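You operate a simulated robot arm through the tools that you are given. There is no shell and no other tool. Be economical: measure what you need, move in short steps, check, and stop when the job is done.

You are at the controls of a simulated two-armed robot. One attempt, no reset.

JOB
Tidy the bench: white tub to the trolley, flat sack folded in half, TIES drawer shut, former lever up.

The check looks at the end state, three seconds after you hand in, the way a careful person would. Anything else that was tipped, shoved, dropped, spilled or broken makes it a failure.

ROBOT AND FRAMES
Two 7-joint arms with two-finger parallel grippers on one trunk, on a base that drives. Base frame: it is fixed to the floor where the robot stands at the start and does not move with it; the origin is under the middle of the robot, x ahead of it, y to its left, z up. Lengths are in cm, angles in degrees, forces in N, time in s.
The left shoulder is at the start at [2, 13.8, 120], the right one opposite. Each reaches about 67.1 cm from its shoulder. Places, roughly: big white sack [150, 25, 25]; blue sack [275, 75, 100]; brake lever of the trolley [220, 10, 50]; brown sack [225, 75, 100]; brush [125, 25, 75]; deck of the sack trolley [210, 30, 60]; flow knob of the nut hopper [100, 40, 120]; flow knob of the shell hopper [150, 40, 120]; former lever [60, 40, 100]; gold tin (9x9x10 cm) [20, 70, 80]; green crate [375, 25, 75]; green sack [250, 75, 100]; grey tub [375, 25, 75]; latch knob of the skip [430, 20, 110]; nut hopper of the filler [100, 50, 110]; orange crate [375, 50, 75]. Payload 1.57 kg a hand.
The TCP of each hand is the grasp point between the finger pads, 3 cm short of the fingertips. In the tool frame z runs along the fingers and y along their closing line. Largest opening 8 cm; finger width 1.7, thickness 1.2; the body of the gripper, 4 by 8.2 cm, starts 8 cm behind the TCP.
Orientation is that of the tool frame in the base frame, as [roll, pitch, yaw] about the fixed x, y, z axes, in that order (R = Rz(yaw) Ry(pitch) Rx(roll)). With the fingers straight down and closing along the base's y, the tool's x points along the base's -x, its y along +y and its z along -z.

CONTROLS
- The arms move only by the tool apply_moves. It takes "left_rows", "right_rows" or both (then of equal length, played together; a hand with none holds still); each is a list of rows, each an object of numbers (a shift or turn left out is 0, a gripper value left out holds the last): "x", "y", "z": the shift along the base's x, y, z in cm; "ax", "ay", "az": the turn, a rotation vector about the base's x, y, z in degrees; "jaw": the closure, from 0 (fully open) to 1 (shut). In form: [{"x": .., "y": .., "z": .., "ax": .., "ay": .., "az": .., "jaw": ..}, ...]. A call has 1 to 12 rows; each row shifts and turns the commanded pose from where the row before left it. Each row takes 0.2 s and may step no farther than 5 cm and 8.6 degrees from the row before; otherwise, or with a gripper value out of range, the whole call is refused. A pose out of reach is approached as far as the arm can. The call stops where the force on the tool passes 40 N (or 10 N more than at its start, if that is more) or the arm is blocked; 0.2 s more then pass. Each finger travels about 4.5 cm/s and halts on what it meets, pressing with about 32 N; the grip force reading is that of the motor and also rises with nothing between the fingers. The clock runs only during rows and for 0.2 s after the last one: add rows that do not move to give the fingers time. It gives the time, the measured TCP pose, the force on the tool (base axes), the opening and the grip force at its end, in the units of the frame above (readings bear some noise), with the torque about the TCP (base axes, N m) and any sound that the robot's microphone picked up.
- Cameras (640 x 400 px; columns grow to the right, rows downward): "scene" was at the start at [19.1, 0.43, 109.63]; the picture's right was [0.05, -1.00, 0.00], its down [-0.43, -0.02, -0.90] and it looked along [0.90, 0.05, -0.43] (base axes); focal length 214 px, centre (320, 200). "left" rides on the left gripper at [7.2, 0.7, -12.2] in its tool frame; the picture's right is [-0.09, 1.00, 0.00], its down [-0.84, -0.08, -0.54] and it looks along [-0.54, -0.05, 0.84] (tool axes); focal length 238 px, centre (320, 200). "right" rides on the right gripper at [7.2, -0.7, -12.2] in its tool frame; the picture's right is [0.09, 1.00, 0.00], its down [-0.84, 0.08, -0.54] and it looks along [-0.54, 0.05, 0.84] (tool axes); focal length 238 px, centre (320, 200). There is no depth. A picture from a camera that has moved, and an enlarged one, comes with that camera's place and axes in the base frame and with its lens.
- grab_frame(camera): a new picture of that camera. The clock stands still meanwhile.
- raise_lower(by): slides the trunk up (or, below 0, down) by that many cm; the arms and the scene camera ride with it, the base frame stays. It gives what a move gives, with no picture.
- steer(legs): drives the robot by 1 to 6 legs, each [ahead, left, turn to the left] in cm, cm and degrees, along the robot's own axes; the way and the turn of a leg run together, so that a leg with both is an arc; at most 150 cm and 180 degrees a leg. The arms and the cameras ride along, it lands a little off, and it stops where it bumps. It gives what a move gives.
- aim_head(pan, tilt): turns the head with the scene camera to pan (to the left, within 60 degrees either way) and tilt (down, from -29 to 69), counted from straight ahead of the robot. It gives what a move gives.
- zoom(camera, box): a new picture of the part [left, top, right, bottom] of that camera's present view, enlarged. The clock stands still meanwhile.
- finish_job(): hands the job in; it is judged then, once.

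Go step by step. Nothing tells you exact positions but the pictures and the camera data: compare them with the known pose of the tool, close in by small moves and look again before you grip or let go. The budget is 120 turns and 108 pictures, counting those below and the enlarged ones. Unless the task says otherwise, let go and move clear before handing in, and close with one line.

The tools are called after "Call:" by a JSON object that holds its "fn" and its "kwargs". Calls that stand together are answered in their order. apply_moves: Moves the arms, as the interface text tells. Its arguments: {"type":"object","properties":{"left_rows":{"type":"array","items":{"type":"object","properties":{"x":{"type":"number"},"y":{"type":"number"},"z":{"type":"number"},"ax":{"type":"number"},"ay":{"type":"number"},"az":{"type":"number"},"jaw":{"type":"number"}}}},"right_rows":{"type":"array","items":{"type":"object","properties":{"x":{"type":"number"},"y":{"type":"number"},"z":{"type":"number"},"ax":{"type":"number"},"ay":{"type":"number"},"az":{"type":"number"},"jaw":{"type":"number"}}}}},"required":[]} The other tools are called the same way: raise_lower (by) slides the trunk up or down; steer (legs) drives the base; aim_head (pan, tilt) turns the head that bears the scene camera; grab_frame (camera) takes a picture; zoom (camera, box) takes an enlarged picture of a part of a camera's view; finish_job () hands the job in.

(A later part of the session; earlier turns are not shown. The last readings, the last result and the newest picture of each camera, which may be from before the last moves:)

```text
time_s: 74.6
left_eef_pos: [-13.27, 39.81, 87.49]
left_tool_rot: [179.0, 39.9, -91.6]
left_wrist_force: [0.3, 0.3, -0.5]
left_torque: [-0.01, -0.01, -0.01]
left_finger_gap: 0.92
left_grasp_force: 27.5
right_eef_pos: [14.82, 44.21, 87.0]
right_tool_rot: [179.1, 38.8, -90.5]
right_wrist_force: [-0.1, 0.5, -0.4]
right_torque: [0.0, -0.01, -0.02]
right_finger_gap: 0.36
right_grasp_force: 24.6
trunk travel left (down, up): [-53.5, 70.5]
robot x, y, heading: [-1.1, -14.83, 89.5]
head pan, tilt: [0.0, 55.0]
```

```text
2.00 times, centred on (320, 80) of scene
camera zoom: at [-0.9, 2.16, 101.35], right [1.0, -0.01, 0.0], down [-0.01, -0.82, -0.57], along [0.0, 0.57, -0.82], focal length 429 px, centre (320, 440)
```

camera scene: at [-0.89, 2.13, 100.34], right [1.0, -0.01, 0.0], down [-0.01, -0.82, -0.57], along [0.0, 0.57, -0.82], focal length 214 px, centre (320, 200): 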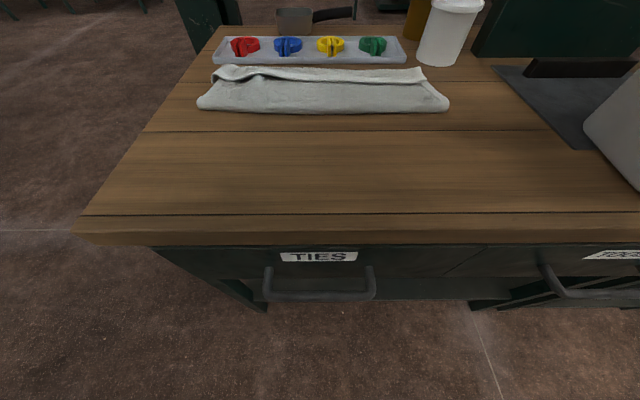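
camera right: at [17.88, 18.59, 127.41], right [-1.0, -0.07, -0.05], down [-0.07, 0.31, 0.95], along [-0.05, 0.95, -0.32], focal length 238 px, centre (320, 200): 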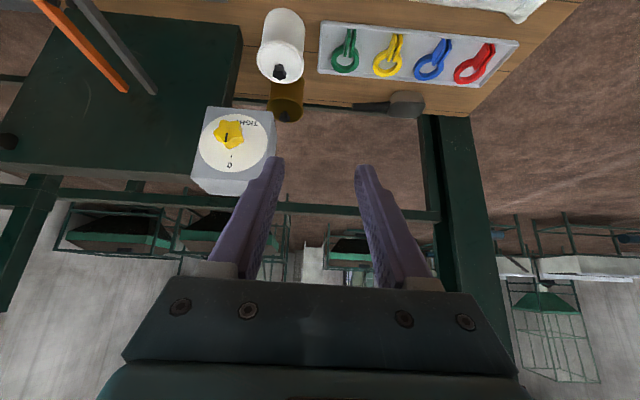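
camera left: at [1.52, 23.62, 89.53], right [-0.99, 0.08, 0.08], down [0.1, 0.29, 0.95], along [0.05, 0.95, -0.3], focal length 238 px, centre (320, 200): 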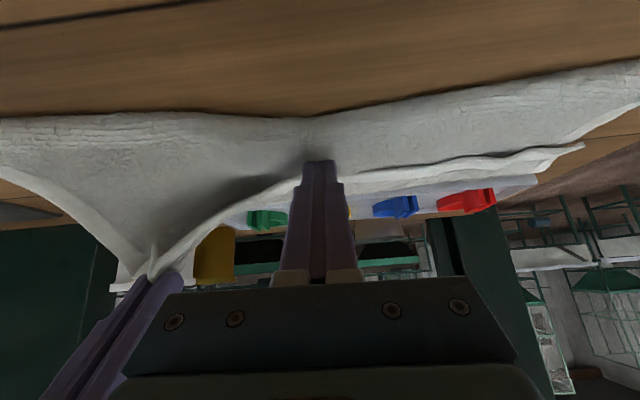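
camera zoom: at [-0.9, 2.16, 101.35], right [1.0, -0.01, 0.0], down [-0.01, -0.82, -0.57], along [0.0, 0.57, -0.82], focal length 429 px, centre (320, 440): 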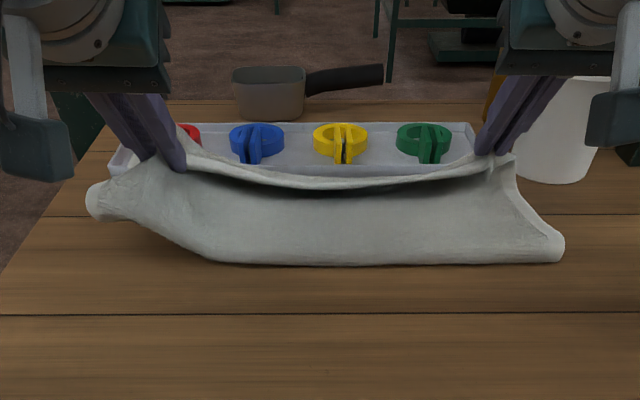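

Left again took all layers; put it down and release. Then I'll move the base slightly closer so the hands can work past the far edge.

Call:
{"fn": "apply_moves", "kwargs": {"left_rows": [{"z": -2}, {"z": -1.8}, {"jaw": 0.35}, {}, {}, {"z": 3}, {"z": 3}, {"y": -3}], "right_rows": [{}, {}, {}, {}, {}, {}, {"z": 1, "y": -2}, {"y": -2}]}}

Call:
{"fn": "steer", "kwargs": {"legs": [[5, 0, 0]]}}

Call:
{"fn": "zoom", "kwargs": {"camera": "scene", "box": [160, 0, 480, 140]}}

```text
time_s: 76.4
left_eef_pos: [-13.31, 36.35, 90.0]
left_tool_rot: [179.1, 39.8, -91.5]
left_wrist_force: [0.0, -0.2, 0.0]
left_torque: [-0.04, -0.02, -0.01]
left_finger_gap: 5.2
left_grasp_force: 0.1
right_eef_pos: [14.82, 40.21, 88.11]
right_tool_rot: [179.3, 38.8, -90.6]
right_wrist_force: [-0.8, -0.8, 1.1]
right_torque: [0.0, -0.04, -0.01]
right_finger_gap: 0.36
right_grasp_force: 24.4
right hand out of reach, approached as far as the arm can: row 7
trunk travel left (down, up): [-53.5, 70.5]
robot x, y, heading: [-0.89, -14.92, 89.6]
head pan, tilt: [0.0, 55.0]
```

```text
time_s: 77.3
left_eef_pos: [-13.22, 41.76, 90.09]
left_tool_rot: [179.0, 39.9, -91.5]
left_wrist_force: [-0.6, 0.1, 0.5]
left_torque: [0.0, 0.03, -0.02]
left_finger_gap: 5.19
left_grasp_force: 0.0
right_eef_pos: [14.74, 45.43, 88.15]
right_tool_rot: [179.1, 38.7, -90.6]
right_wrist_force: [-0.7, -0.3, -0.7]
right_torque: [-0.04, -0.01, 0.01]
right_finger_gap: 0.39
right_grasp_force: 24.4
trunk travel left (down, up): [-53.5, 70.5]
robot x, y, heading: [-1.03, -9.44, 89.5]
head pan, tilt: [0.0, 55.0]
```

```text
2.00 times, centred on (320, 70) of scene
camera zoom: at [-0.87, 7.23, 101.36], right [1.0, -0.01, 0.0], down [-0.01, -0.82, -0.57], along [0.0, 0.57, -0.82], focal length 429 px, centre (320, 460)
```

zoom: 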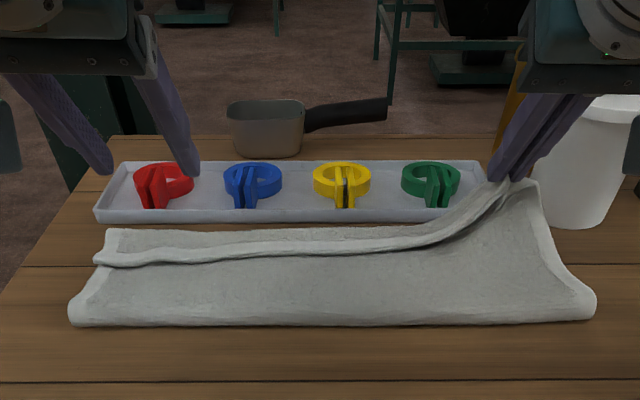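

Base now at y≈-9.4, no bump. I lay the right corner down and release, then press lightly on the left part of the lip and wipe it forward.

Call:
{"fn": "apply_moves", "kwargs": {"right_rows": [{"y": -0.5, "z": -2}, {"z": -1.5}, {"jaw": 0.25}, {}, {}, {"z": 3}, {"z": 4}, {"z": 4}, {}, {}, {}], "left_rows": [{"y": -2.3}, {"z": -3}, {"z": -3}, {}, {}, {}, {"z": -0.25}, {"y": 1.5}, {"y": 1.5}, {"y": 1.5}, {"y": 1.5}]}}

Call:
{"fn": "zoom", "kwargs": {"camera": "scene", "box": [160, 0, 480, 140]}}

```text
time_s: 79.7
left_eef_pos: [-13.02, 45.32, 83.87]
left_tool_rot: [179.1, 39.9, -91.4]
left_wrist_force: [-0.6, -0.2, 0.4]
left_torque: [0.04, 0.0, 0.03]
left_finger_gap: 5.19
left_grasp_force: 0.1
right_eef_pos: [14.75, 44.78, 95.61]
right_tool_rot: [179.1, 38.7, -90.6]
right_wrist_force: [0.5, 0.0, -0.5]
right_torque: [0.02, 0.0, -0.02]
right_finger_gap: 5.99
right_grasp_force: 0.0
trunk travel left (down, up): [-53.5, 70.5]
robot x, y, heading: [-0.64, -10.04, 89.6]
head pan, tilt: [0.0, 55.0]
```

```text
2.00 times, centred on (320, 70) of scene
camera zoom: at [-0.87, 7.21, 101.36], right [1.0, -0.01, 0.0], down [-0.01, -0.82, -0.57], along [0.0, 0.57, -0.82], focal length 429 px, centre (320, 460)
```

zoom: 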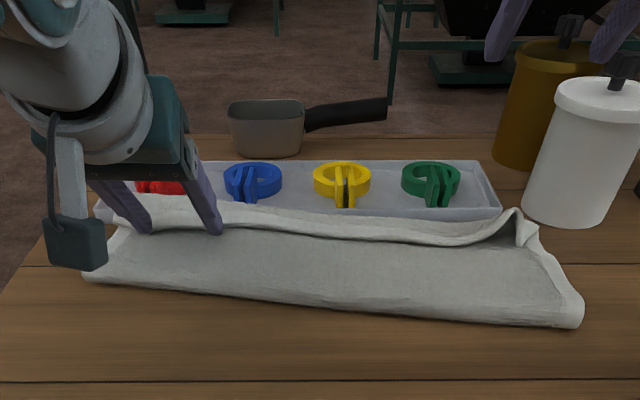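

Call:
{"fn": "apply_moves", "kwargs": {"left_rows": [{"z": 3}, {"z": 4}, {"z": 4}, {"y": -4}, {"y": -4}]}}

Call:
{"fn": "zoom", "kwargs": {"camera": "scene", "box": [160, 0, 480, 140]}}

```text
time_s: 80.9
left_eef_pos: [-13.34, 37.02, 94.69]
left_tool_rot: [179.0, 39.8, -91.6]
left_wrist_force: [-0.5, -0.4, 0.9]
left_torque: [-0.02, -0.03, 0.03]
left_finger_gap: 5.19
left_grasp_force: 0.0
right_eef_pos: [14.91, 44.68, 95.73]
right_tool_rot: [179.2, 38.6, -90.7]
right_wrist_force: [0.4, -0.3, 0.8]
right_torque: [0.02, -0.03, -0.03]
right_finger_gap: 6.0
right_grasp_force: 0.1
trunk travel left (down, up): [-53.5, 70.5]
robot x, y, heading: [-0.8, -9.73, 89.1]
head pan, tilt: [0.0, 55.0]
```

```text
2.00 times, centred on (320, 70) of scene
camera zoom: at [-0.86, 7.15, 101.35], right [1.0, -0.01, 0.0], down [-0.01, -0.82, -0.57], along [0.0, 0.57, -0.82], focal length 429 px, centre (320, 460)
```

zoom: 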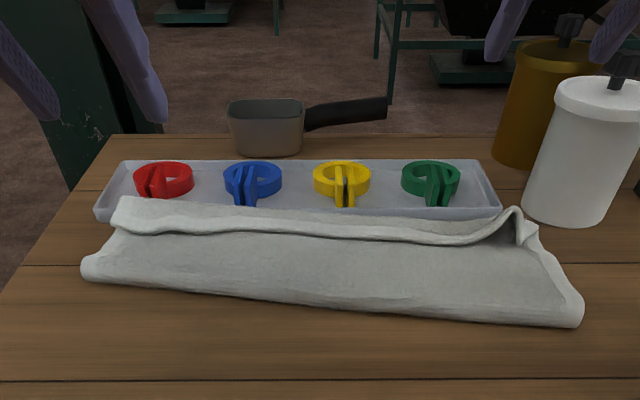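

The lip is now about 3–4 cm and the sack's left end slid toward the tray (the tray itself hasn't moved). I try a finely set pinch of the lip with both hands again.

Call:
{"fn": "apply_moves", "kwargs": {"left_rows": [{"y": 4, "z": -2}, {"y": 3.9, "z": -2}, {"z": -4}, {"z": -2.8}, {"jaw": 1}, {}, {}, {}, {}, {"z": 1.5}, {"z": 1.5}], "right_rows": [{"y": -1.6, "z": -3}, {"z": -4, "jaw": 0.35}, {"z": -4}, {"z": -0.7}, {"jaw": 1}, {}, {}, {}, {}, {"z": 1.5}, {"z": 1.5}]}}

Call:
{"fn": "zoom", "kwargs": {"camera": "scene", "box": [160, 0, 480, 140]}}

```text
time_s: 83.3
left_eef_pos: [-13.38, 45.24, 87.15]
left_tool_rot: [179.2, 39.8, -91.5]
left_wrist_force: [2.5, -0.7, -0.2]
left_torque: [-0.01, -0.09, -0.05]
left_finger_gap: 0.41
left_grasp_force: 24.8
right_eef_pos: [14.62, 43.25, 87.0]
right_tool_rot: [179.0, 38.7, -90.5]
right_wrist_force: [-2.6, 0.6, 0.5]
right_torque: [0.0, 0.03, 0.01]
right_finger_gap: 0.37
right_grasp_force: 24.1
trunk travel left (down, up): [-53.5, 70.5]
robot x, y, heading: [-1.18, -10.17, 89.5]
head pan, tilt: [0.0, 55.0]
```

```text
2.00 times, centred on (320, 70) of scene
camera zoom: at [-0.86, 7.2, 101.36], right [1.0, -0.01, 0.0], down [-0.01, -0.82, -0.57], along [0.0, 0.57, -0.82], focal length 429 px, centre (320, 460)
```

zoom: 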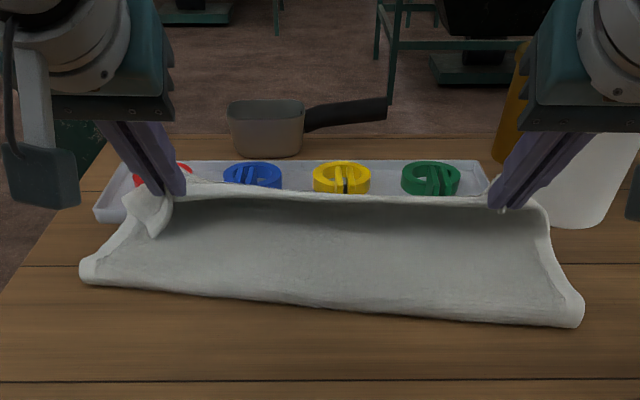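

Both hands now hold just the lip, right at its edge. I'll unfold back toward me to straighten the sack, pull it off the tray, and refold with this better edge grip.

Call:
{"fn": "apply_moves", "kwargs": {"left_rows": [{"y": -2.5, "z": 3, "ax": -5}, {"y": -3.4, "z": 3, "ax": -5}, {"y": -3.4, "z": 2, "ax": -5}, {"y": -3.4, "ax": -5}, {"y": -3.4, "z": -2, "ax": -5}, {"y": -3.4, "z": -2, "ax": -5}, {"y": -3.4, "z": -3, "ax": -5}, {"y": -3.3, "z": -2, "ax": -5}], "right_rows": [{"y": -2.3, "z": 3, "ax": -5}, {"y": -3.1, "z": 3, "ax": -5}, {"y": -3.1, "z": 2, "ax": -5}, {"y": -3.1, "ax": -5}, {"y": -3.1, "z": -2, "ax": -5}, {"y": -3.1, "z": -2, "ax": -5}, {"y": -3.2, "z": -3, "ax": -5}, {"y": -3.2, "z": -2, "ax": -5}]}}

Call:
{"fn": "grab_frame", "kwargs": {"camera": "scene"}}

```text
time_s: 85.1
left_eef_pos: [-16.41, 24.17, 83.42]
left_tool_rot: [176.0, 3.8, -89.5]
left_wrist_force: [20.3, -2.2, 16.4]
left_torque: [-0.1, -0.78, -0.08]
left_finger_gap: 0.44
left_grasp_force: 24.6
left hand out of reach, approached as far as the arm can: row 5, 6, 7, 8
right_eef_pos: [14.08, 19.41, 86.3]
right_tool_rot: [178.7, -0.3, -90.2]
right_wrist_force: [-17.4, 3.3, -1.0]
right_torque: [0.07, 0.55, 0.13]
right_finger_gap: 0.33
right_grasp_force: 24.2
trunk travel left (down, up): [-53.5, 70.5]
robot x, y, heading: [-1.02, -9.94, 89.5]
head pan, tilt: [0.0, 55.0]
stopped in row 8 (left hand): the force on the tool passed its limit at 58 N (the readings are from after the stop); the commanded pose is now the measured one
```

```text
39 pictures are left
camera scene: at [-0.82, 7.25, 101.4], right [1.0, -0.01, 0.0], down [-0.01, -0.82, -0.57], along [0.0, 0.57, -0.82], focal length 214 px, centre (320, 200)
```

scene: 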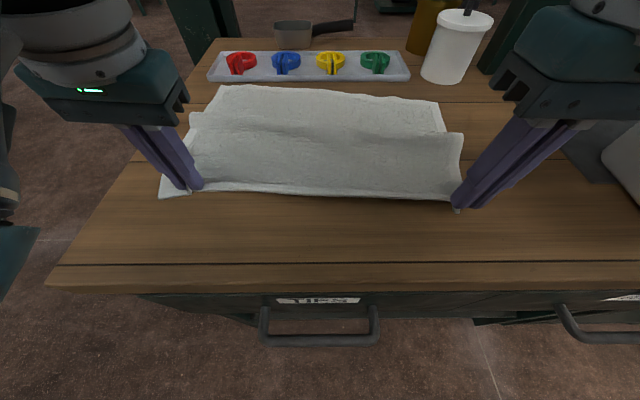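

The left arm was too close to my body. I level the hands, then back the base a little, which also draws the sack straight toward me.

Call:
{"fn": "apply_moves", "kwargs": {"left_rows": [{"z": 1}, {"z": 1}], "right_rows": [{"y": 2.3, "z": -0.5}, {"y": 2, "z": -0.5}]}}

Call:
{"fn": "steer", "kwargs": {"legs": [[-6, 0, 0]]}}

Call:
{"fn": "grab_frame", "kwargs": {"camera": "scene"}}

```text
time_s: 85.7
left_eef_pos: [-18.57, 24.51, 84.31]
left_tool_rot: [173.1, 3.7, -89.5]
left_wrist_force: [38.3, 0.3, 1.1]
left_torque: [-0.02, -1.24, -0.21]
left_finger_gap: 0.54
left_grasp_force: 25.9
left hand out of reach, approached as far as the arm can: row 2
right_eef_pos: [13.88, 23.78, 85.18]
right_tool_rot: [178.2, -0.3, -90.0]
right_wrist_force: [-38.1, 0.2, -1.1]
right_torque: [0.01, 1.17, 0.27]
right_finger_gap: 0.36
right_grasp_force: 24.4
trunk travel left (down, up): [-53.5, 70.5]
robot x, y, heading: [-1.06, -9.68, 89.6]
head pan, tilt: [0.0, 55.0]
```

```text
time_s: 86.7
left_eef_pos: [-18.79, 18.46, 84.45]
left_tool_rot: [173.6, 4.0, -88.7]
left_wrist_force: [38.6, -0.6, 0.7]
left_torque: [-0.06, -1.27, -0.27]
left_finger_gap: 0.6
left_grasp_force: 25.4
right_eef_pos: [13.76, 17.69, 85.11]
right_tool_rot: [178.3, -0.5, -90.0]
right_wrist_force: [-38.1, 1.2, -1.5]
right_torque: [0.03, 1.19, 0.31]
right_finger_gap: 0.36
right_grasp_force: 24.5
trunk travel left (down, up): [-53.5, 70.5]
robot x, y, heading: [-0.97, -16.03, 89.5]
head pan, tilt: [0.0, 55.0]
```

```text
38 pictures are left
camera scene: at [-0.92, 1.14, 101.35], right [1.0, -0.01, 0.0], down [-0.01, -0.82, -0.57], along [0.0, 0.57, -0.82], focal length 214 px, centre (320, 200)
```

scene: 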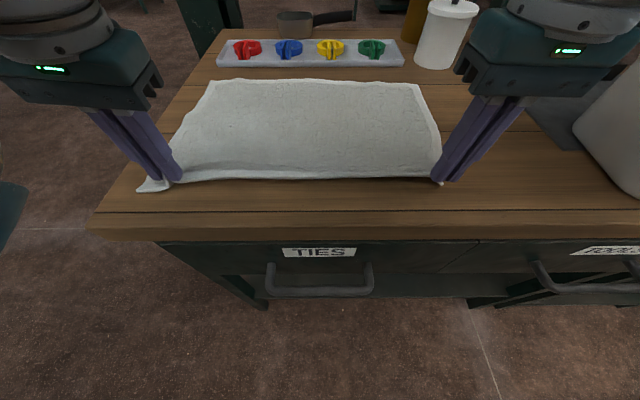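

The sack is flat and straight again, gripped at its edge. Relax the tension and refold over the same arc.

Call:
{"fn": "apply_moves", "kwargs": {"left_rows": [{"x": 1.2, "z": 1.5, "ay": -3}, {"z": 2.5, "ay": -3}, {"z": 2.5, "y": 1}, {"y": 3.9, "z": 2.4, "ax": 6}, {"y": 3.7, "z": 1.2, "ax": 6}, {"y": 3.7, "ax": 6}, {"y": 3.7, "ax": 6}], "right_rows": [{"x": -0.3, "z": 1.5, "y": 0.4}, {"z": 2.0, "y": 0.4}, {"z": 2.2, "y": 1}, {"y": 3.9, "z": 2.4, "ax": 6}, {"y": 3.7, "z": 1.2, "ax": 6}, {"y": 3.7, "ax": 6}, {"y": 3.7, "ax": 6}]}}

Call:
{"fn": "steer", "kwargs": {"legs": [[6, 0, 0]]}}

Call:
{"fn": "grab_frame", "kwargs": {"camera": "scene"}}

```text
time_s: 88.3
left_eef_pos: [-17.85, 37.45, 90.84]
left_tool_rot: [-179.3, 28.0, -88.2]
left_wrist_force: [19.4, -1.5, 1.1]
left_torque: [-0.05, -0.51, -0.4]
left_finger_gap: 0.45
left_grasp_force: 24.8
left hand out of reach, approached as far as the arm can: row 1, 2, 3
right_eef_pos: [13.48, 34.49, 94.44]
right_tool_rot: [178.1, 23.7, -89.9]
right_wrist_force: [-19.0, 1.7, -2.9]
right_torque: [-0.04, 0.46, 0.38]
right_finger_gap: 0.3
right_grasp_force: 24.2
trunk travel left (down, up): [-53.5, 70.5]
robot x, y, heading: [-0.77, -15.7, 89.6]
head pan, tilt: [0.0, 55.0]
```

```text
time_s: 89.3
left_eef_pos: [-17.79, 43.35, 90.83]
left_tool_rot: [-179.3, 27.9, -88.3]
left_wrist_force: [19.8, -2.5, 2.7]
left_torque: [-0.03, -0.52, -0.41]
left_finger_gap: 0.41
left_grasp_force: 25.2
right_eef_pos: [13.59, 40.41, 94.38]
right_tool_rot: [178.2, 23.6, -90.0]
right_wrist_force: [-19.8, 2.0, -1.2]
right_torque: [-0.04, 0.52, 0.4]
right_finger_gap: 0.31
right_grasp_force: 24.1
trunk travel left (down, up): [-53.5, 70.5]
robot x, y, heading: [-1.05, -9.96, 89.4]
head pan, tilt: [0.0, 55.0]
```

```text
37 pictures are left
camera scene: at [-0.84, 7.2, 101.36], right [1.0, -0.01, 0.0], down [-0.01, -0.82, -0.57], along [0.01, 0.57, -0.82], focal length 214 px, centre (320, 200)
```

scene: 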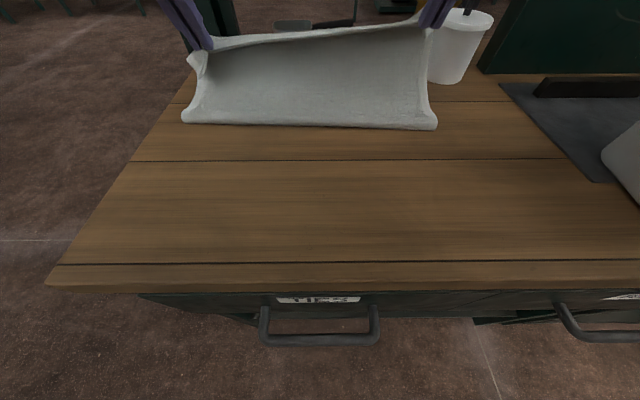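

Now lower both to the far edge.

Call:
{"fn": "apply_moves", "kwargs": {"left_rows": [{"z": -1.5, "ax": 2}, {"y": 0.2, "z": -2, "ax": 2}, {"z": -2.3, "ax": 2}], "right_rows": [{"y": 1.8, "z": -3, "ax": 4}, {"y": 1.2, "z": -3.3, "ax": 3}, {"y": 0.3, "z": -3, "ax": 3}]}}

Call:
{"fn": "zoom", "kwargs": {"camera": "scene", "box": [160, 0, 480, 140]}}

```text
time_s: 90.1
left_eef_pos: [-17.72, 43.59, 85.0]
left_tool_rot: [-178.8, 33.9, -88.1]
left_wrist_force: [13.6, 0.2, -0.2]
left_torque: [-0.03, -0.31, -0.32]
left_finger_gap: 0.38
left_grasp_force: 24.5
right_eef_pos: [13.55, 43.58, 85.0]
right_tool_rot: [177.8, 33.8, -90.1]
right_wrist_force: [-13.7, -1.0, -0.4]
right_torque: [0.0, 0.29, 0.33]
right_finger_gap: 0.29
right_grasp_force: 24.2
trunk travel left (down, up): [-53.5, 70.5]
robot x, y, heading: [-1.03, -10.11, 89.5]
head pan, tilt: [0.0, 55.0]
```

```text
2.00 times, centred on (320, 70) of scene
camera zoom: at [-0.84, 7.13, 101.36], right [1.0, -0.01, 0.0], down [-0.01, -0.82, -0.57], along [0.01, 0.57, -0.82], focal length 429 px, centre (320, 460)
```

zoom: 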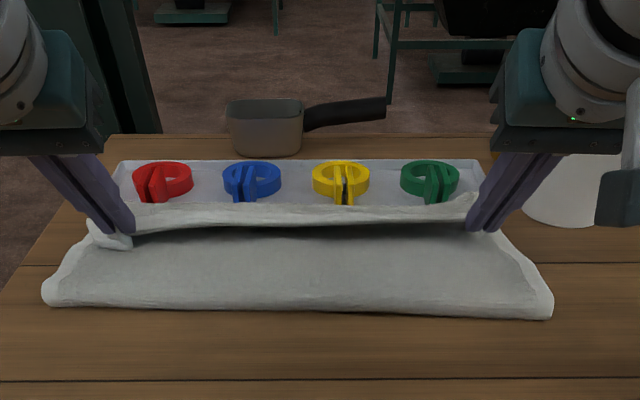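

Good alignment, lip only ~2 cm. Lower the last bit, release, and lift straight up.

Call:
{"fn": "apply_moves", "kwargs": {"left_rows": [{"x": 0.5, "z": -0.7, "y": -0.3}, {"jaw": 0.2}, {}, {}, {"z": 2.5}, {"z": 4}, {"z": 4}, {"z": 2, "y": -3}], "right_rows": [{"x": -0.5, "z": -0.7, "y": -0.3}, {"jaw": 0.2}, {}, {}, {"z": 2.5}, {"z": 4}, {"z": 4}, {"z": 2, "y": -3}]}}

Call:
{"fn": "zoom", "kwargs": {"camera": "scene", "box": [160, 0, 480, 140]}}

```text
time_s: 91.9
left_eef_pos: [-17.13, 39.94, 96.98]
left_tool_rot: [-178.8, 33.8, -88.0]
left_wrist_force: [-0.3, -0.1, 0.3]
left_torque: [-0.02, 0.02, 0.04]
left_finger_gap: 6.41
left_grasp_force: 0.0
right_eef_pos: [13.3, 40.17, 96.71]
right_tool_rot: [178.0, 33.6, -90.2]
right_wrist_force: [-0.8, -1.1, 0.5]
right_torque: [-0.01, -0.06, 0.02]
right_finger_gap: 6.37
right_grasp_force: 0.0
trunk travel left (down, up): [-53.5, 70.5]
robot x, y, heading: [-1.16, -10.45, 89.6]
head pan, tilt: [0.0, 55.0]
```

```text
2.00 times, centred on (320, 70) of scene
camera zoom: at [-0.81, 7.11, 101.34], right [1.0, -0.01, 0.0], down [-0.01, -0.82, -0.57], along [0.01, 0.57, -0.82], focal length 429 px, centre (320, 460)
```

zoom: 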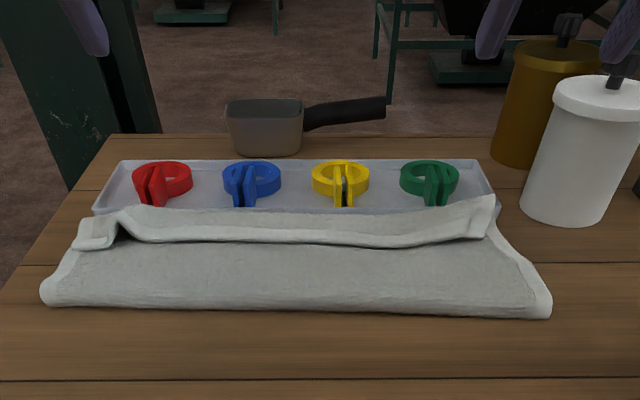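

The hem sits within ~2 cm of the far edge: properly folded. I back off, raise the trunk, shift right to face the tub and the lever, and check from above.

Call:
{"fn": "steer", "kwargs": {"legs": [[-22, 0, 0]]}}

Call:
{"fn": "raise_lower", "kwargs": {"by": 25}}

Call:
{"fn": "zoom", "kwargs": {"camera": "scene", "box": [160, 20, 480, 220]}}

Call:
{"fn": "steer", "kwargs": {"legs": [[0, -52, 0]]}}

Call:
{"fn": "aim_head", "kwargs": {"pan": 0, "tilt": 40}}

Call:
{"fn": "grab_frame", "kwargs": {"camera": "scene"}}

```text
time_s: 93.5
left_eef_pos: [-17.4, 18.36, 97.0]
left_tool_rot: [-179.0, 33.9, -88.1]
left_wrist_force: [1.1, -1.0, 0.3]
left_torque: [0.02, 0.0, 0.0]
left_finger_gap: 6.37
left_grasp_force: 0.1
right_eef_pos: [13.04, 18.7, 96.92]
right_tool_rot: [178.0, 33.6, -90.2]
right_wrist_force: [-0.6, 0.9, 0.2]
right_torque: [0.02, -0.03, 0.0]
right_finger_gap: 6.38
right_grasp_force: 0.1
trunk travel left (down, up): [-53.5, 70.5]
robot x, y, heading: [-1.16, -31.83, 89.4]
head pan, tilt: [0.0, 55.0]
```

```text
time_s: 96.1
left_eef_pos: [-17.34, 18.38, 122.09]
left_tool_rot: [-179.0, 33.9, -88.0]
left_wrist_force: [-0.5, -0.5, -0.9]
left_torque: [-0.01, 0.0, -0.01]
left_finger_gap: 6.39
left_grasp_force: 0.1
right_eef_pos: [13.06, 18.6, 121.7]
right_tool_rot: [178.0, 33.7, -90.1]
right_wrist_force: [-0.3, -0.2, 0.2]
right_torque: [0.02, 0.02, 0.01]
right_finger_gap: 6.39
right_grasp_force: 0.1
trunk travel left (down, up): [-78.5, 45.5]
robot x, y, heading: [-1.1, -31.56, 89.4]
head pan, tilt: [0.0, 55.0]
```

```text
2.00 times, centred on (320, 120) of scene
camera zoom: at [-1.02, -14.49, 126.35], right [1.0, -0.01, 0.0], down [-0.01, -0.82, -0.57], along [0.01, 0.57, -0.82], focal length 429 px, centre (320, 360)
```

zoom: 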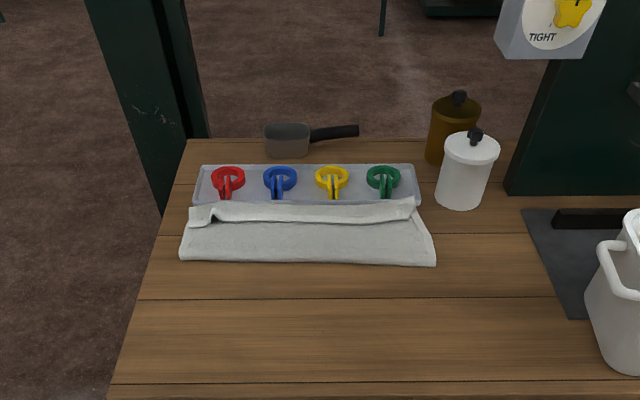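

```text
time_s: 99.1
left_eef_pos: [34.48, 17.82, 122.0]
left_tool_rot: [-179.0, 33.9, -88.6]
left_wrist_force: [-0.5, -0.3, 0.2]
left_torque: [0.0, 0.0, 0.02]
left_finger_gap: 6.4
left_grasp_force: 0.1
right_eef_pos: [64.98, 17.8, 121.84]
right_tool_rot: [178.0, 33.8, -90.7]
right_wrist_force: [0.5, 0.0, -0.3]
right_torque: [0.01, -0.02, 0.01]
right_finger_gap: 6.41
right_grasp_force: 0.1
trunk travel left (down, up): [-78.5, 45.5]
robot x, y, heading: [50.64, -32.16, 89.1]
head pan, tilt: [0.0, 55.0]
```

```text
time_s: 99.9
left_eef_pos: [34.59, 17.98, 122.16]
left_tool_rot: [-178.9, 33.9, -88.6]
left_wrist_force: [0.2, 0.2, -0.1]
left_torque: [-0.02, 0.0, 0.01]
left_finger_gap: 6.4
left_grasp_force: 0.0
right_eef_pos: [64.95, 17.77, 121.69]
right_tool_rot: [178.0, 33.7, -90.7]
right_wrist_force: [-0.1, 0.3, 0.3]
right_torque: [-0.01, 0.03, 0.0]
right_finger_gap: 6.41
right_grasp_force: 0.1
trunk travel left (down, up): [-78.5, 45.5]
robot x, y, heading: [50.3, -32.35, 88.9]
head pan, tilt: [0.0, 40.0]
```

```text
33 pictures are left
camera scene: at [50.69, -13.91, 128.42], right [1.0, -0.02, 0.0], down [-0.01, -0.64, -0.77], along [0.01, 0.77, -0.64], focal length 214 px, centre (320, 200)
```

scene: 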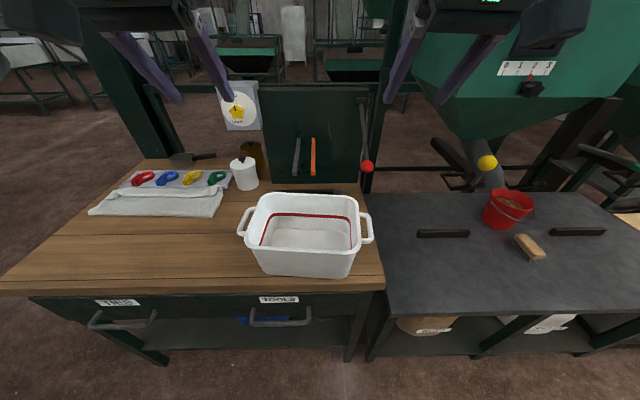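

Sack is folded. The knob triangulates to ≈(63, 33.5, 100), its pivot to ≈(65, 53, 110.5): the lever points 27° down toward me. I move closer so the right hand can grip the knob from the front.

Call:
{"fn": "steer", "kwargs": {"legs": [[10, 0, 1]]}}

Call:
{"fn": "raise_lower", "kwargs": {"by": -10}}

Call:
{"fn": "apply_moves", "kwargs": {"right_rows": [{"y": -3, "z": -2, "ax": 6, "jaw": 0}, {"x": -1, "z": -2, "ax": 6}, {}]}}

Call:
{"fn": "grab_frame", "kwargs": {"camera": "right"}}

Call:
{"fn": "zoom", "kwargs": {"camera": "scene", "box": [240, 50, 480, 200]}}

```text
time_s: 101.0
left_eef_pos: [34.06, 27.62, 122.03]
left_tool_rot: [-179.0, 33.9, -87.7]
left_wrist_force: [-0.3, -0.2, 0.3]
left_torque: [0.03, 0.0, 0.0]
left_finger_gap: 6.39
left_grasp_force: 0.0
right_eef_pos: [64.42, 27.92, 121.81]
right_tool_rot: [178.0, 33.7, -89.8]
right_wrist_force: [-0.8, 0.1, 0.4]
right_torque: [0.01, 0.01, 0.01]
right_finger_gap: 6.36
right_grasp_force: 0.1
trunk travel left (down, up): [-78.5, 45.5]
robot x, y, heading: [50.36, -22.04, 90.0]
head pan, tilt: [0.0, 40.0]
```

```text
time_s: 102.4
left_eef_pos: [34.04, 27.59, 112.16]
left_tool_rot: [-178.9, 33.9, -87.6]
left_wrist_force: [0.5, -0.3, -0.1]
left_torque: [0.02, 0.0, 0.02]
left_finger_gap: 6.4
left_grasp_force: 0.0
right_eef_pos: [64.32, 27.96, 111.8]
right_tool_rot: [178.0, 33.7, -89.8]
right_wrist_force: [0.2, 0.1, 0.3]
right_torque: [0.0, 0.03, 0.01]
right_finger_gap: 6.38
right_grasp_force: 0.0
trunk travel left (down, up): [-68.5, 55.5]
robot x, y, heading: [50.45, -22.6, 89.9]
head pan, tilt: [0.0, 40.0]
```

```text
time_s: 103.2
left_eef_pos: [33.85, 27.6, 111.95]
left_tool_rot: [-179.0, 33.9, -87.6]
left_wrist_force: [0.0, -0.2, -0.1]
left_torque: [0.01, 0.03, 0.0]
left_finger_gap: 6.41
left_grasp_force: 0.1
right_eef_pos: [63.43, 24.89, 107.76]
right_tool_rot: [178.0, 45.6, -89.8]
right_wrist_force: [0.3, 0.0, -0.4]
right_torque: [-0.01, 0.0, -0.03]
right_finger_gap: 8.0
right_grasp_force: 0.1
trunk travel left (down, up): [-68.5, 55.5]
robot x, y, heading: [50.13, -22.33, 89.7]
head pan, tilt: [0.0, 40.0]
```

```text
32 pictures are left
camera right: at [64.67, 11.27, 111.09], right [-0.99, -0.09, -0.04], down [-0.06, 0.19, 0.98], along [-0.08, 0.98, -0.2], focal length 238 px, centre (320, 200)
```

right: 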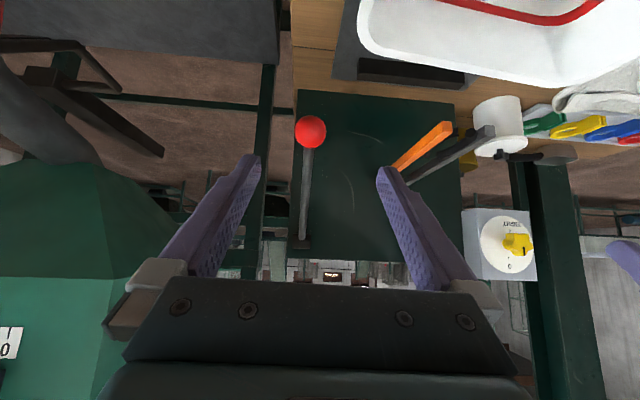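

```text
2.67 times, centred on (360, 125) of scene
camera zoom: at [50.52, -3.95, 118.43], right [1.0, 0.0, 0.0], down [0.0, -0.64, -0.77], along [0.0, 0.77, -0.64], focal length 572 px, centre (213, 400)
```

zoom: 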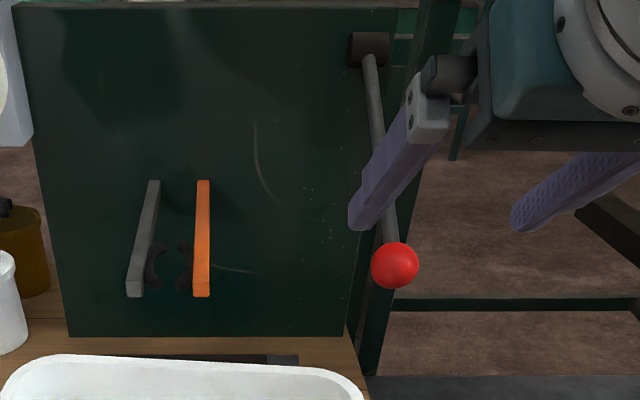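

Refined: knob at (64.1, 35.4, 98.6), pivot at (65, 57, 110). I advance along the finger axis to straddle the knob.

Call:
{"fn": "apply_moves", "kwargs": {"right_rows": [{"x": 0.2, "y": 2.6, "z": -2.3}, {"x": 0.2, "y": 2.6, "z": -2.3}, {"x": 0.2, "y": 2.6, "z": -2.3}, {"x": 0.1, "y": 2.4, "z": -2.1}]}}

Call:
{"fn": "grab_frame", "kwargs": {"camera": "right"}}

```text
time_s: 104.2
left_eef_pos: [33.95, 27.61, 112.04]
left_tool_rot: [-179.0, 33.9, -87.7]
left_wrist_force: [0.7, 0.0, -0.6]
left_torque: [0.0, 0.03, 0.03]
left_finger_gap: 6.41
left_grasp_force: 0.2
right_eef_pos: [64.0, 35.11, 98.88]
right_tool_rot: [178.0, 45.7, -89.9]
right_wrist_force: [-0.2, -0.2, 0.3]
right_torque: [0.03, 0.02, 0.0]
right_finger_gap: 7.99
right_grasp_force: 0.0
trunk travel left (down, up): [-68.5, 55.5]
robot x, y, heading: [50.39, -22.19, 89.7]
head pan, tilt: [0.0, 40.0]
```

```text
30 pictures are left
camera right: at [65.39, 21.52, 102.18], right [-0.99, -0.09, -0.04], down [-0.06, 0.19, 0.98], along [-0.08, 0.98, -0.2], focal length 238 px, centre (320, 200)
```

right: 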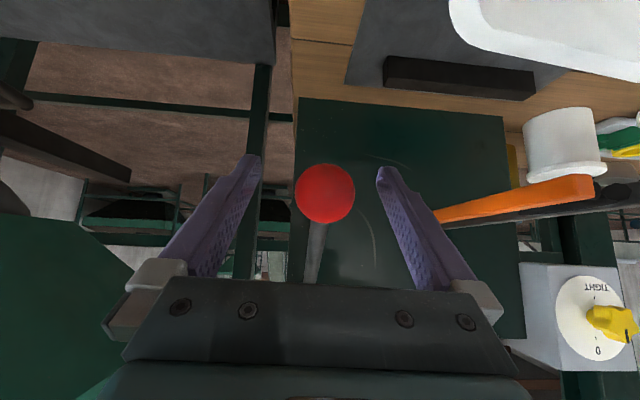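

The knob is centred between the fingers. Grip and swing it up along its arc.

Call:
{"fn": "apply_moves", "kwargs": {"right_rows": [{"jaw": 1}, {}, {}, {}, {"y": -1.39, "z": 3.15}, {"y": -0.94, "z": 3.28}, {"y": -0.47, "z": 3.37}, {"z": 3.4}]}}

Call:
{"fn": "zoom", "kwargs": {"camera": "scene", "box": [240, 50, 480, 200]}}

```text
time_s: 106.0
left_eef_pos: [33.7, 27.55, 112.01]
left_tool_rot: [-179.2, 33.9, -87.9]
left_wrist_force: [-0.6, -0.2, 0.3]
left_torque: [0.02, -0.02, -0.01]
left_finger_gap: 6.42
left_grasp_force: 0.1
right_eef_pos: [63.87, 32.06, 112.07]
right_tool_rot: [177.6, 45.7, -89.8]
right_wrist_force: [-19.7, 6.7, -9.4]
right_torque: [-0.92, 0.05, 0.06]
right_finger_gap: 3.37
right_grasp_force: 42.0
trunk travel left (down, up): [-68.5, 55.5]
robot x, y, heading: [50.62, -22.04, 89.6]
head pan, tilt: [0.0, 40.0]
```

```text
2.67 times, centred on (360, 125) of scene
camera zoom: at [50.27, -3.95, 118.42], right [1.0, 0.0, 0.0], down [0.0, -0.64, -0.77], along [0.0, 0.77, -0.64], focal length 572 px, centre (213, 400)
```

zoom: 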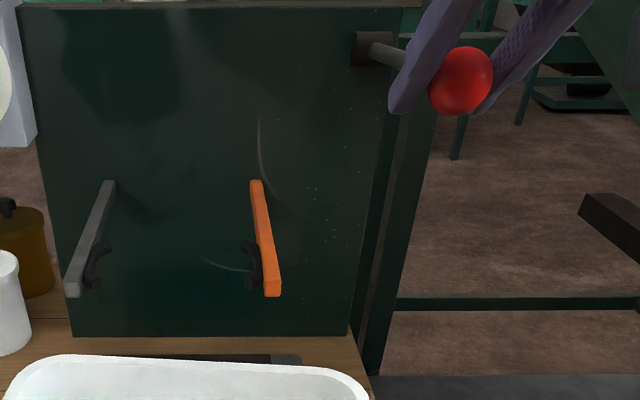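

The lever moves and the former's arms open. Continue upward.

Call:
{"fn": "apply_moves", "kwargs": {"right_rows": [{"x": 0.1, "y": 0.6, "z": 3.3}, {"y": 0.94, "z": 3.28}, {"y": 1.39, "z": 3.1}]}}

Call:
{"fn": "zoom", "kwargs": {"camera": "scene", "box": [240, 0, 480, 150]}}

```text
time_s: 106.8
left_eef_pos: [34.19, 27.67, 111.99]
left_tool_rot: [-178.8, 33.9, -87.7]
left_wrist_force: [0.0, 0.4, -0.4]
left_torque: [0.03, 0.0, 0.04]
left_finger_gap: 6.4
left_grasp_force: 0.0
right_eef_pos: [64.42, 35.41, 121.92]
right_tool_rot: [178.6, 45.8, -90.0]
right_wrist_force: [0.2, 0.1, -0.4]
right_torque: [0.01, 0.02, 0.03]
right_finger_gap: 0.0
right_grasp_force: 20.9
trunk travel left (down, up): [-68.5, 55.5]
robot x, y, heading: [50.39, -22.65, 89.5]
head pan, tilt: [0.0, 40.0]
```

```text
2.67 times, centred on (360, 75) of scene
camera zoom: at [50.65, -3.93, 118.45], right [1.0, 0.0, 0.0], down [0.0, -0.64, -0.77], along [0.0, 0.77, -0.64], focal length 572 px, centre (213, 533)
```

zoom: 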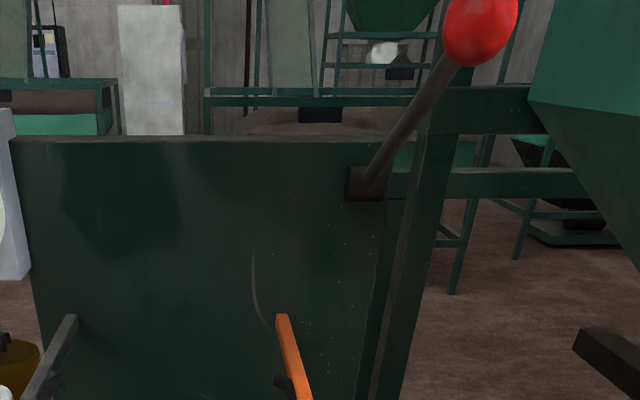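

The lever is up about 24° and stands there; my grip slid off the knob. I look to see whether it's at its stop.

Call:
{"fn": "apply_moves", "kwargs": {"right_rows": [{"y": -4, "z": 2}, {"y": -4}, {"z": -4, "y": -1}, {"z": -4}, {"z": -3}]}}

Call:
{"fn": "grab_frame", "kwargs": {"camera": "right"}}

```text
time_s: 108.0
left_eef_pos: [33.86, 27.62, 111.93]
left_tool_rot: [-178.9, 33.9, -87.7]
left_wrist_force: [-0.2, 0.3, 0.4]
left_torque: [-0.02, 0.0, 0.03]
left_finger_gap: 6.41
left_grasp_force: 0.0
right_eef_pos: [63.84, 26.11, 112.52]
right_tool_rot: [177.9, 45.7, -89.9]
right_wrist_force: [-0.1, -0.9, 0.6]
right_torque: [-0.02, -0.02, 0.02]
right_finger_gap: 0.0
right_grasp_force: 21.2
trunk travel left (down, up): [-68.5, 55.5]
robot x, y, heading: [50.41, -22.69, 90.0]
head pan, tilt: [0.0, 40.0]
```

```text
27 pictures are left
camera right: at [65.23, 12.47, 115.91], right [-0.99, -0.09, -0.04], down [-0.06, 0.19, 0.98], along [-0.08, 0.98, -0.2], focal length 238 px, centre (320, 200)
```

right: 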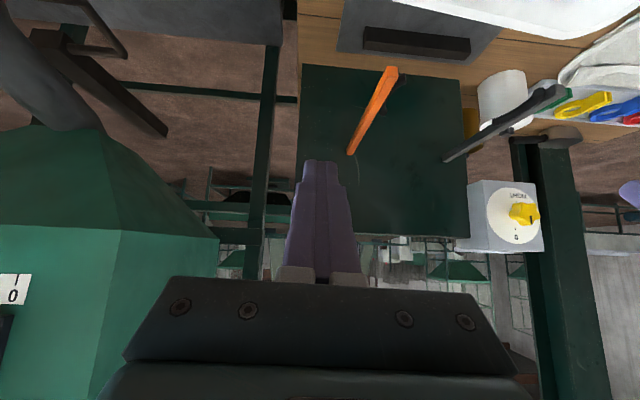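

I push gently up from below the knob to make sure it's at its upper stop.

Call:
{"fn": "apply_moves", "kwargs": {"right_rows": [{"x": 0.6, "y": 4}, {"y": 2.5}, {"z": 2.5}, {"z": 2}, {"z": 1.5}, {"z": 1}, {"z": 1}, {"z": 1}, {"z": 1}, {"z": 1}]}}

Call:
{"fn": "aim_head", "kwargs": {"pan": -15, "tilt": 15}}

Call:
{"fn": "grab_frame", "kwargs": {"camera": "scene"}}

```text
time_s: 109.5
left_eef_pos: [33.96, 27.33, 111.99]
left_tool_rot: [-178.9, 33.8, -87.7]
left_wrist_force: [-0.6, 0.0, -0.4]
left_torque: [0.03, -0.01, 0.03]
left_finger_gap: 6.41
left_grasp_force: 0.0
right_eef_pos: [64.78, 32.14, 119.09]
right_tool_rot: [178.8, 43.8, -89.4]
right_wrist_force: [-0.8, -12.1, -6.9]
right_torque: [-0.01, 0.06, 0.13]
right_finger_gap: 0.02
right_grasp_force: 21.7
trunk travel left (down, up): [-68.5, 55.5]
robot x, y, heading: [50.59, -22.45, 89.7]
head pan, tilt: [0.0, 40.0]
stopped in row 7 (right hand): the force on the tool passed its limit at 44 N (the readings are from after the stop); the commanded pose is now the measured one
```

```text
time_s: 110.4
left_eef_pos: [33.87, 27.29, 111.94]
left_tool_rot: [-178.9, 33.7, -87.8]
left_wrist_force: [-0.2, 0.2, 0.1]
left_torque: [-0.02, 0.02, 0.02]
left_finger_gap: 6.38
left_grasp_force: 0.1
right_eef_pos: [64.82, 32.18, 118.95]
right_tool_rot: [178.7, 44.1, -89.5]
right_wrist_force: [-2.2, -13.1, -14.6]
right_torque: [-0.07, -0.13, 0.08]
right_finger_gap: 0.0
right_grasp_force: 21.6
trunk travel left (down, up): [-68.5, 55.5]
robot x, y, heading: [50.22, -22.4, 89.6]
head pan, tilt: [-15.0, 15.0]
```

```text
26 pictures are left
camera scene: at [52.89, -3.68, 122.29], right [0.97, -0.26, 0.0], down [-0.07, -0.25, -0.96], along [0.25, 0.93, -0.26], focal length 214 px, centre (320, 200)
```

scene: 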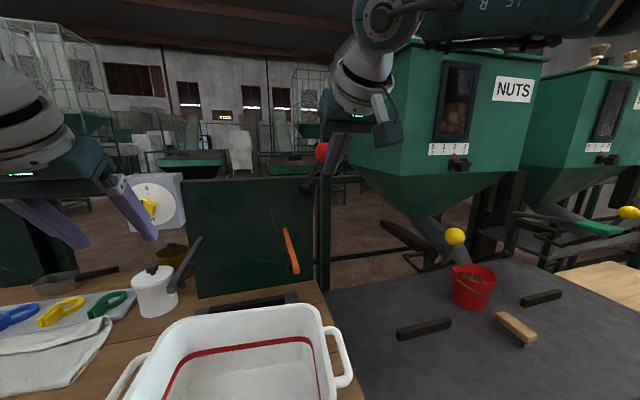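

The lever is against its upper stop. I retreat, bring both hands upright above the tub's end handles, and look.

Call:
{"fn": "apply_moves", "kwargs": {"right_rows": [{"y": -4, "z": -2}, {"y": -3, "z": -2, "ax": -6}, {"y": -2, "z": -2, "ax": -7, "jaw": 0.5}, {"y": -1, "z": -1, "x": -0.5, "ax": -7}, {"x": -0.5, "y": -1, "z": -1, "ax": -7}, {"x": -0.5, "y": -0.7, "ax": -7}, {"x": -0.5, "y": -0.5, "ax": -7}, {"ax": -2}], "left_rows": [{"y": -2}, {"y": -2, "ax": -5}, {"y": -2, "ax": -6, "jaw": 0.5}, {"y": -1, "ax": -6}, {"y": -0.7, "ax": -6}, {"x": -0.5, "y": -0.5, "ax": -6}, {"x": -0.5, "ax": -5}, {}]}}

Call:
{"fn": "steer", "kwargs": {"legs": [[0, 2.7, 0]]}}

Call:
{"fn": "aim_head", "kwargs": {"pan": 0, "tilt": 45}}

Call:
{"fn": "grab_frame", "kwargs": {"camera": "scene"}}

Call:
{"fn": "grab_frame", "kwargs": {"camera": "right"}}

```text
time_s: 112.2
left_eef_pos: [32.56, 21.31, 110.87]
left_tool_rot: [179.7, 0.0, -88.2]
left_wrist_force: [0.5, 0.0, -0.6]
left_torque: [0.01, 0.03, 0.01]
left_finger_gap: 3.98
left_grasp_force: 0.1
left hand out of reach, approached as far as the arm can: row 4, 5
right_eef_pos: [62.96, 20.28, 111.47]
right_tool_rot: [178.5, 1.3, -89.8]
right_wrist_force: [-0.5, 0.1, 0.5]
right_torque: [-0.03, -0.02, -0.01]
right_finger_gap: 4.01
right_grasp_force: 0.1
trunk travel left (down, up): [-68.5, 55.5]
robot x, y, heading: [50.49, -22.66, 89.8]
head pan, tilt: [-15.0, 15.0]
```

```text
time_s: 113.0
left_eef_pos: [29.86, 21.33, 110.72]
left_tool_rot: [179.8, 0.0, -88.1]
left_wrist_force: [-0.2, -0.9, -0.1]
left_torque: [0.0, -0.04, -0.02]
left_finger_gap: 3.99
left_grasp_force: 0.1
right_eef_pos: [60.19, 20.33, 111.54]
right_tool_rot: [178.5, 1.4, -89.7]
right_wrist_force: [-0.2, -0.1, 0.6]
right_torque: [-0.02, 0.0, -0.02]
right_finger_gap: 3.98
right_grasp_force: 0.0
trunk travel left (down, up): [-68.5, 55.5]
robot x, y, heading: [47.71, -22.52, 89.6]
head pan, tilt: [-15.0, 15.0]
```

```text
time_s: 114.0
left_eef_pos: [29.83, 21.26, 110.91]
left_tool_rot: [179.7, -0.1, -88.1]
left_wrist_force: [-0.2, -0.2, -0.7]
left_torque: [-0.01, 0.0, 0.01]
left_finger_gap: 3.97
left_grasp_force: 0.1
right_eef_pos: [60.19, 20.3, 111.38]
right_tool_rot: [178.4, 1.4, -89.7]
right_wrist_force: [-0.2, 0.5, 0.5]
right_torque: [-0.02, 0.02, 0.02]
right_finger_gap: 3.99
right_grasp_force: 0.1
trunk travel left (down, up): [-68.5, 55.5]
robot x, y, heading: [48.14, -22.43, 89.8]
head pan, tilt: [0.0, 45.0]
```

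```text
25 pictures are left
camera scene: at [47.8, -4.31, 117.71], right [1.0, 0.0, 0.0], down [0.0, -0.71, -0.71], along [0.0, 0.71, -0.71], focal length 214 px, centre (320, 200)
```

scene: 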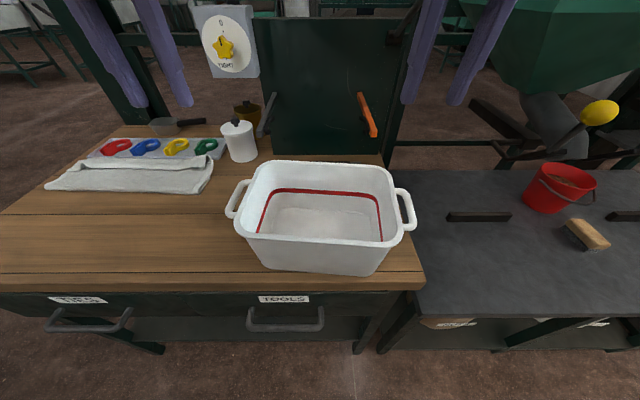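

```text
24 pictures are left
camera right: at [61.42, 12.89, 123.39], right [-0.99, -0.1, 0.03], down [-0.07, 0.82, 0.56], along [-0.08, 0.56, -0.83], focal length 238 px, centre (320, 200)
```

right: 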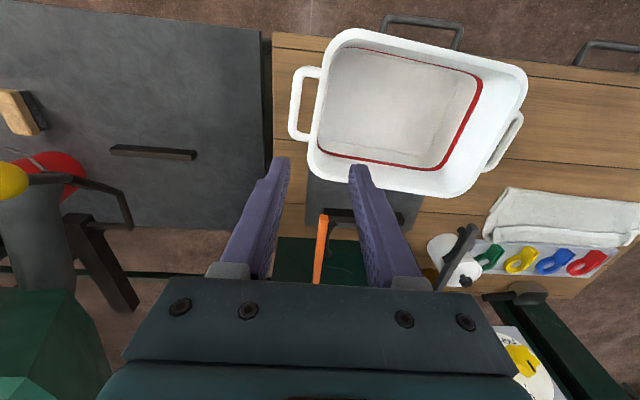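

Triangulated: right handle bar (62.9, 20.1, 91.8), left ≈(33.0, 22.0, 91.8). I set a narrow opening and bring the fingers above each bar.

Call:
{"fn": "apply_moves", "kwargs": {"left_rows": [{"x": 1.6, "y": 0.3, "z": -3, "jaw": 0.675}, {"x": 1.55, "y": 0.4, "z": -3}, {"z": -3}, {"z": -1.8}], "right_rows": [{"x": 1.4, "y": -0.1, "z": -3.4, "jaw": 0.675}, {"x": 1.3, "y": -0.1, "z": -3.2}, {"z": -3}, {"z": -1.8}]}}

Call:
{"fn": "grab_frame", "kwargs": {"camera": "right"}}

Call:
{"fn": "grab_frame", "kwargs": {"camera": "left"}}

```text
time_s: 115.0
left_eef_pos: [32.92, 21.86, 100.03]
left_tool_rot: [179.8, -0.2, -88.0]
left_wrist_force: [-0.3, 0.8, 0.0]
left_torque: [0.02, -0.02, -0.01]
left_finger_gap: 2.62
left_grasp_force: 0.0
right_eef_pos: [62.98, 20.1, 100.13]
right_tool_rot: [178.5, 1.5, -89.7]
right_wrist_force: [0.5, 0.2, 0.2]
right_torque: [0.01, 0.01, 0.03]
right_finger_gap: 2.63
right_grasp_force: 0.1
trunk travel left (down, up): [-68.5, 55.5]
robot x, y, heading: [47.71, -22.27, 89.5]
head pan, tilt: [0.0, 45.0]
```

```text
23 pictures are left
camera right: at [64.12, 12.61, 112.13], right [-0.99, -0.1, 0.03], down [-0.07, 0.82, 0.56], along [-0.08, 0.56, -0.83], focal length 238 px, centre (320, 200)
```

right: 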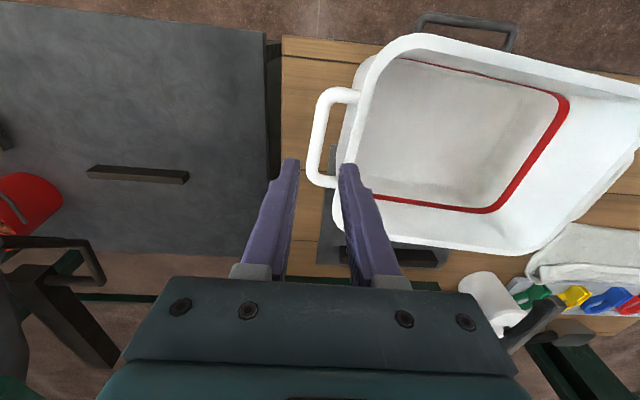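

```text
22 pictures are left
camera left: at [32.69, 14.87, 112.21], right [-1.0, 0.06, 0.0], down [0.05, 0.84, 0.54], along [0.03, 0.54, -0.84], focal length 238 px, centre (320, 200)
```

left: 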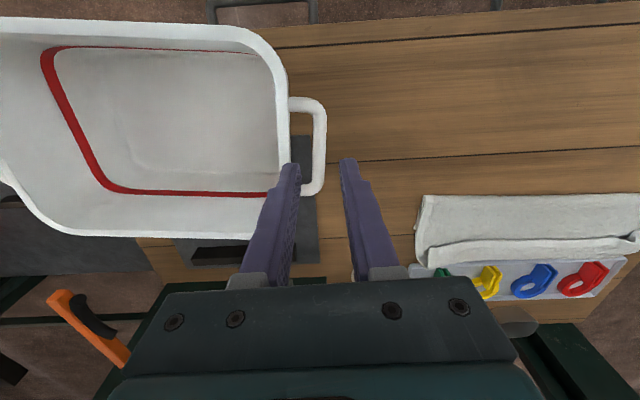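

Nearly aligned; the gap between bar and rim is tight, so I zoom in to measure.

Call:
{"fn": "zoom", "kwargs": {"camera": "right", "box": [270, 70, 398, 200]}}

Call:
{"fn": "zoom", "kwargs": {"camera": "left", "box": [250, 75, 378, 205]}}

```text
3.08 times, centred on (334, 135) of right
camera zoom: at [64.12, 12.61, 112.13], right [-0.99, -0.1, 0.03], down [-0.07, 0.82, 0.56], along [-0.08, 0.56, -0.83], focal length 733 px, centre (277, 400)
```

zoom: 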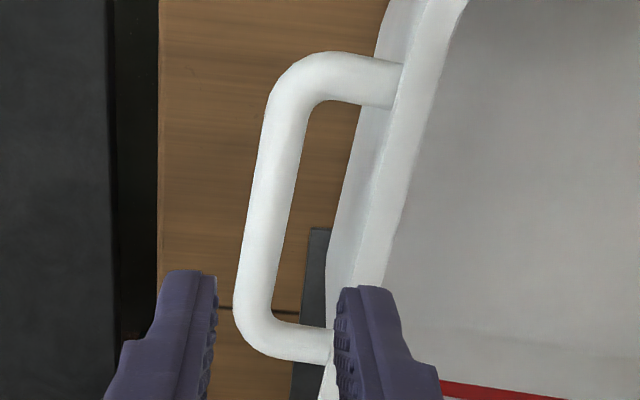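

```text
3.08 times, centred on (314, 140) of left
camera zoom: at [32.69, 14.87, 112.21], right [-1.0, 0.06, 0.0], down [0.05, 0.84, 0.54], along [0.03, 0.54, -0.84], focal length 733 px, centre (338, 385)
```

zoom: 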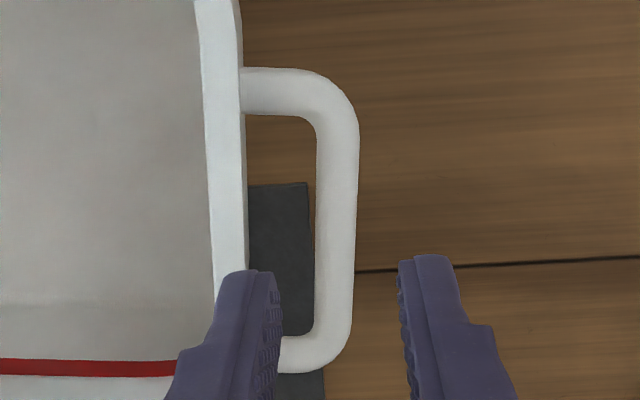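

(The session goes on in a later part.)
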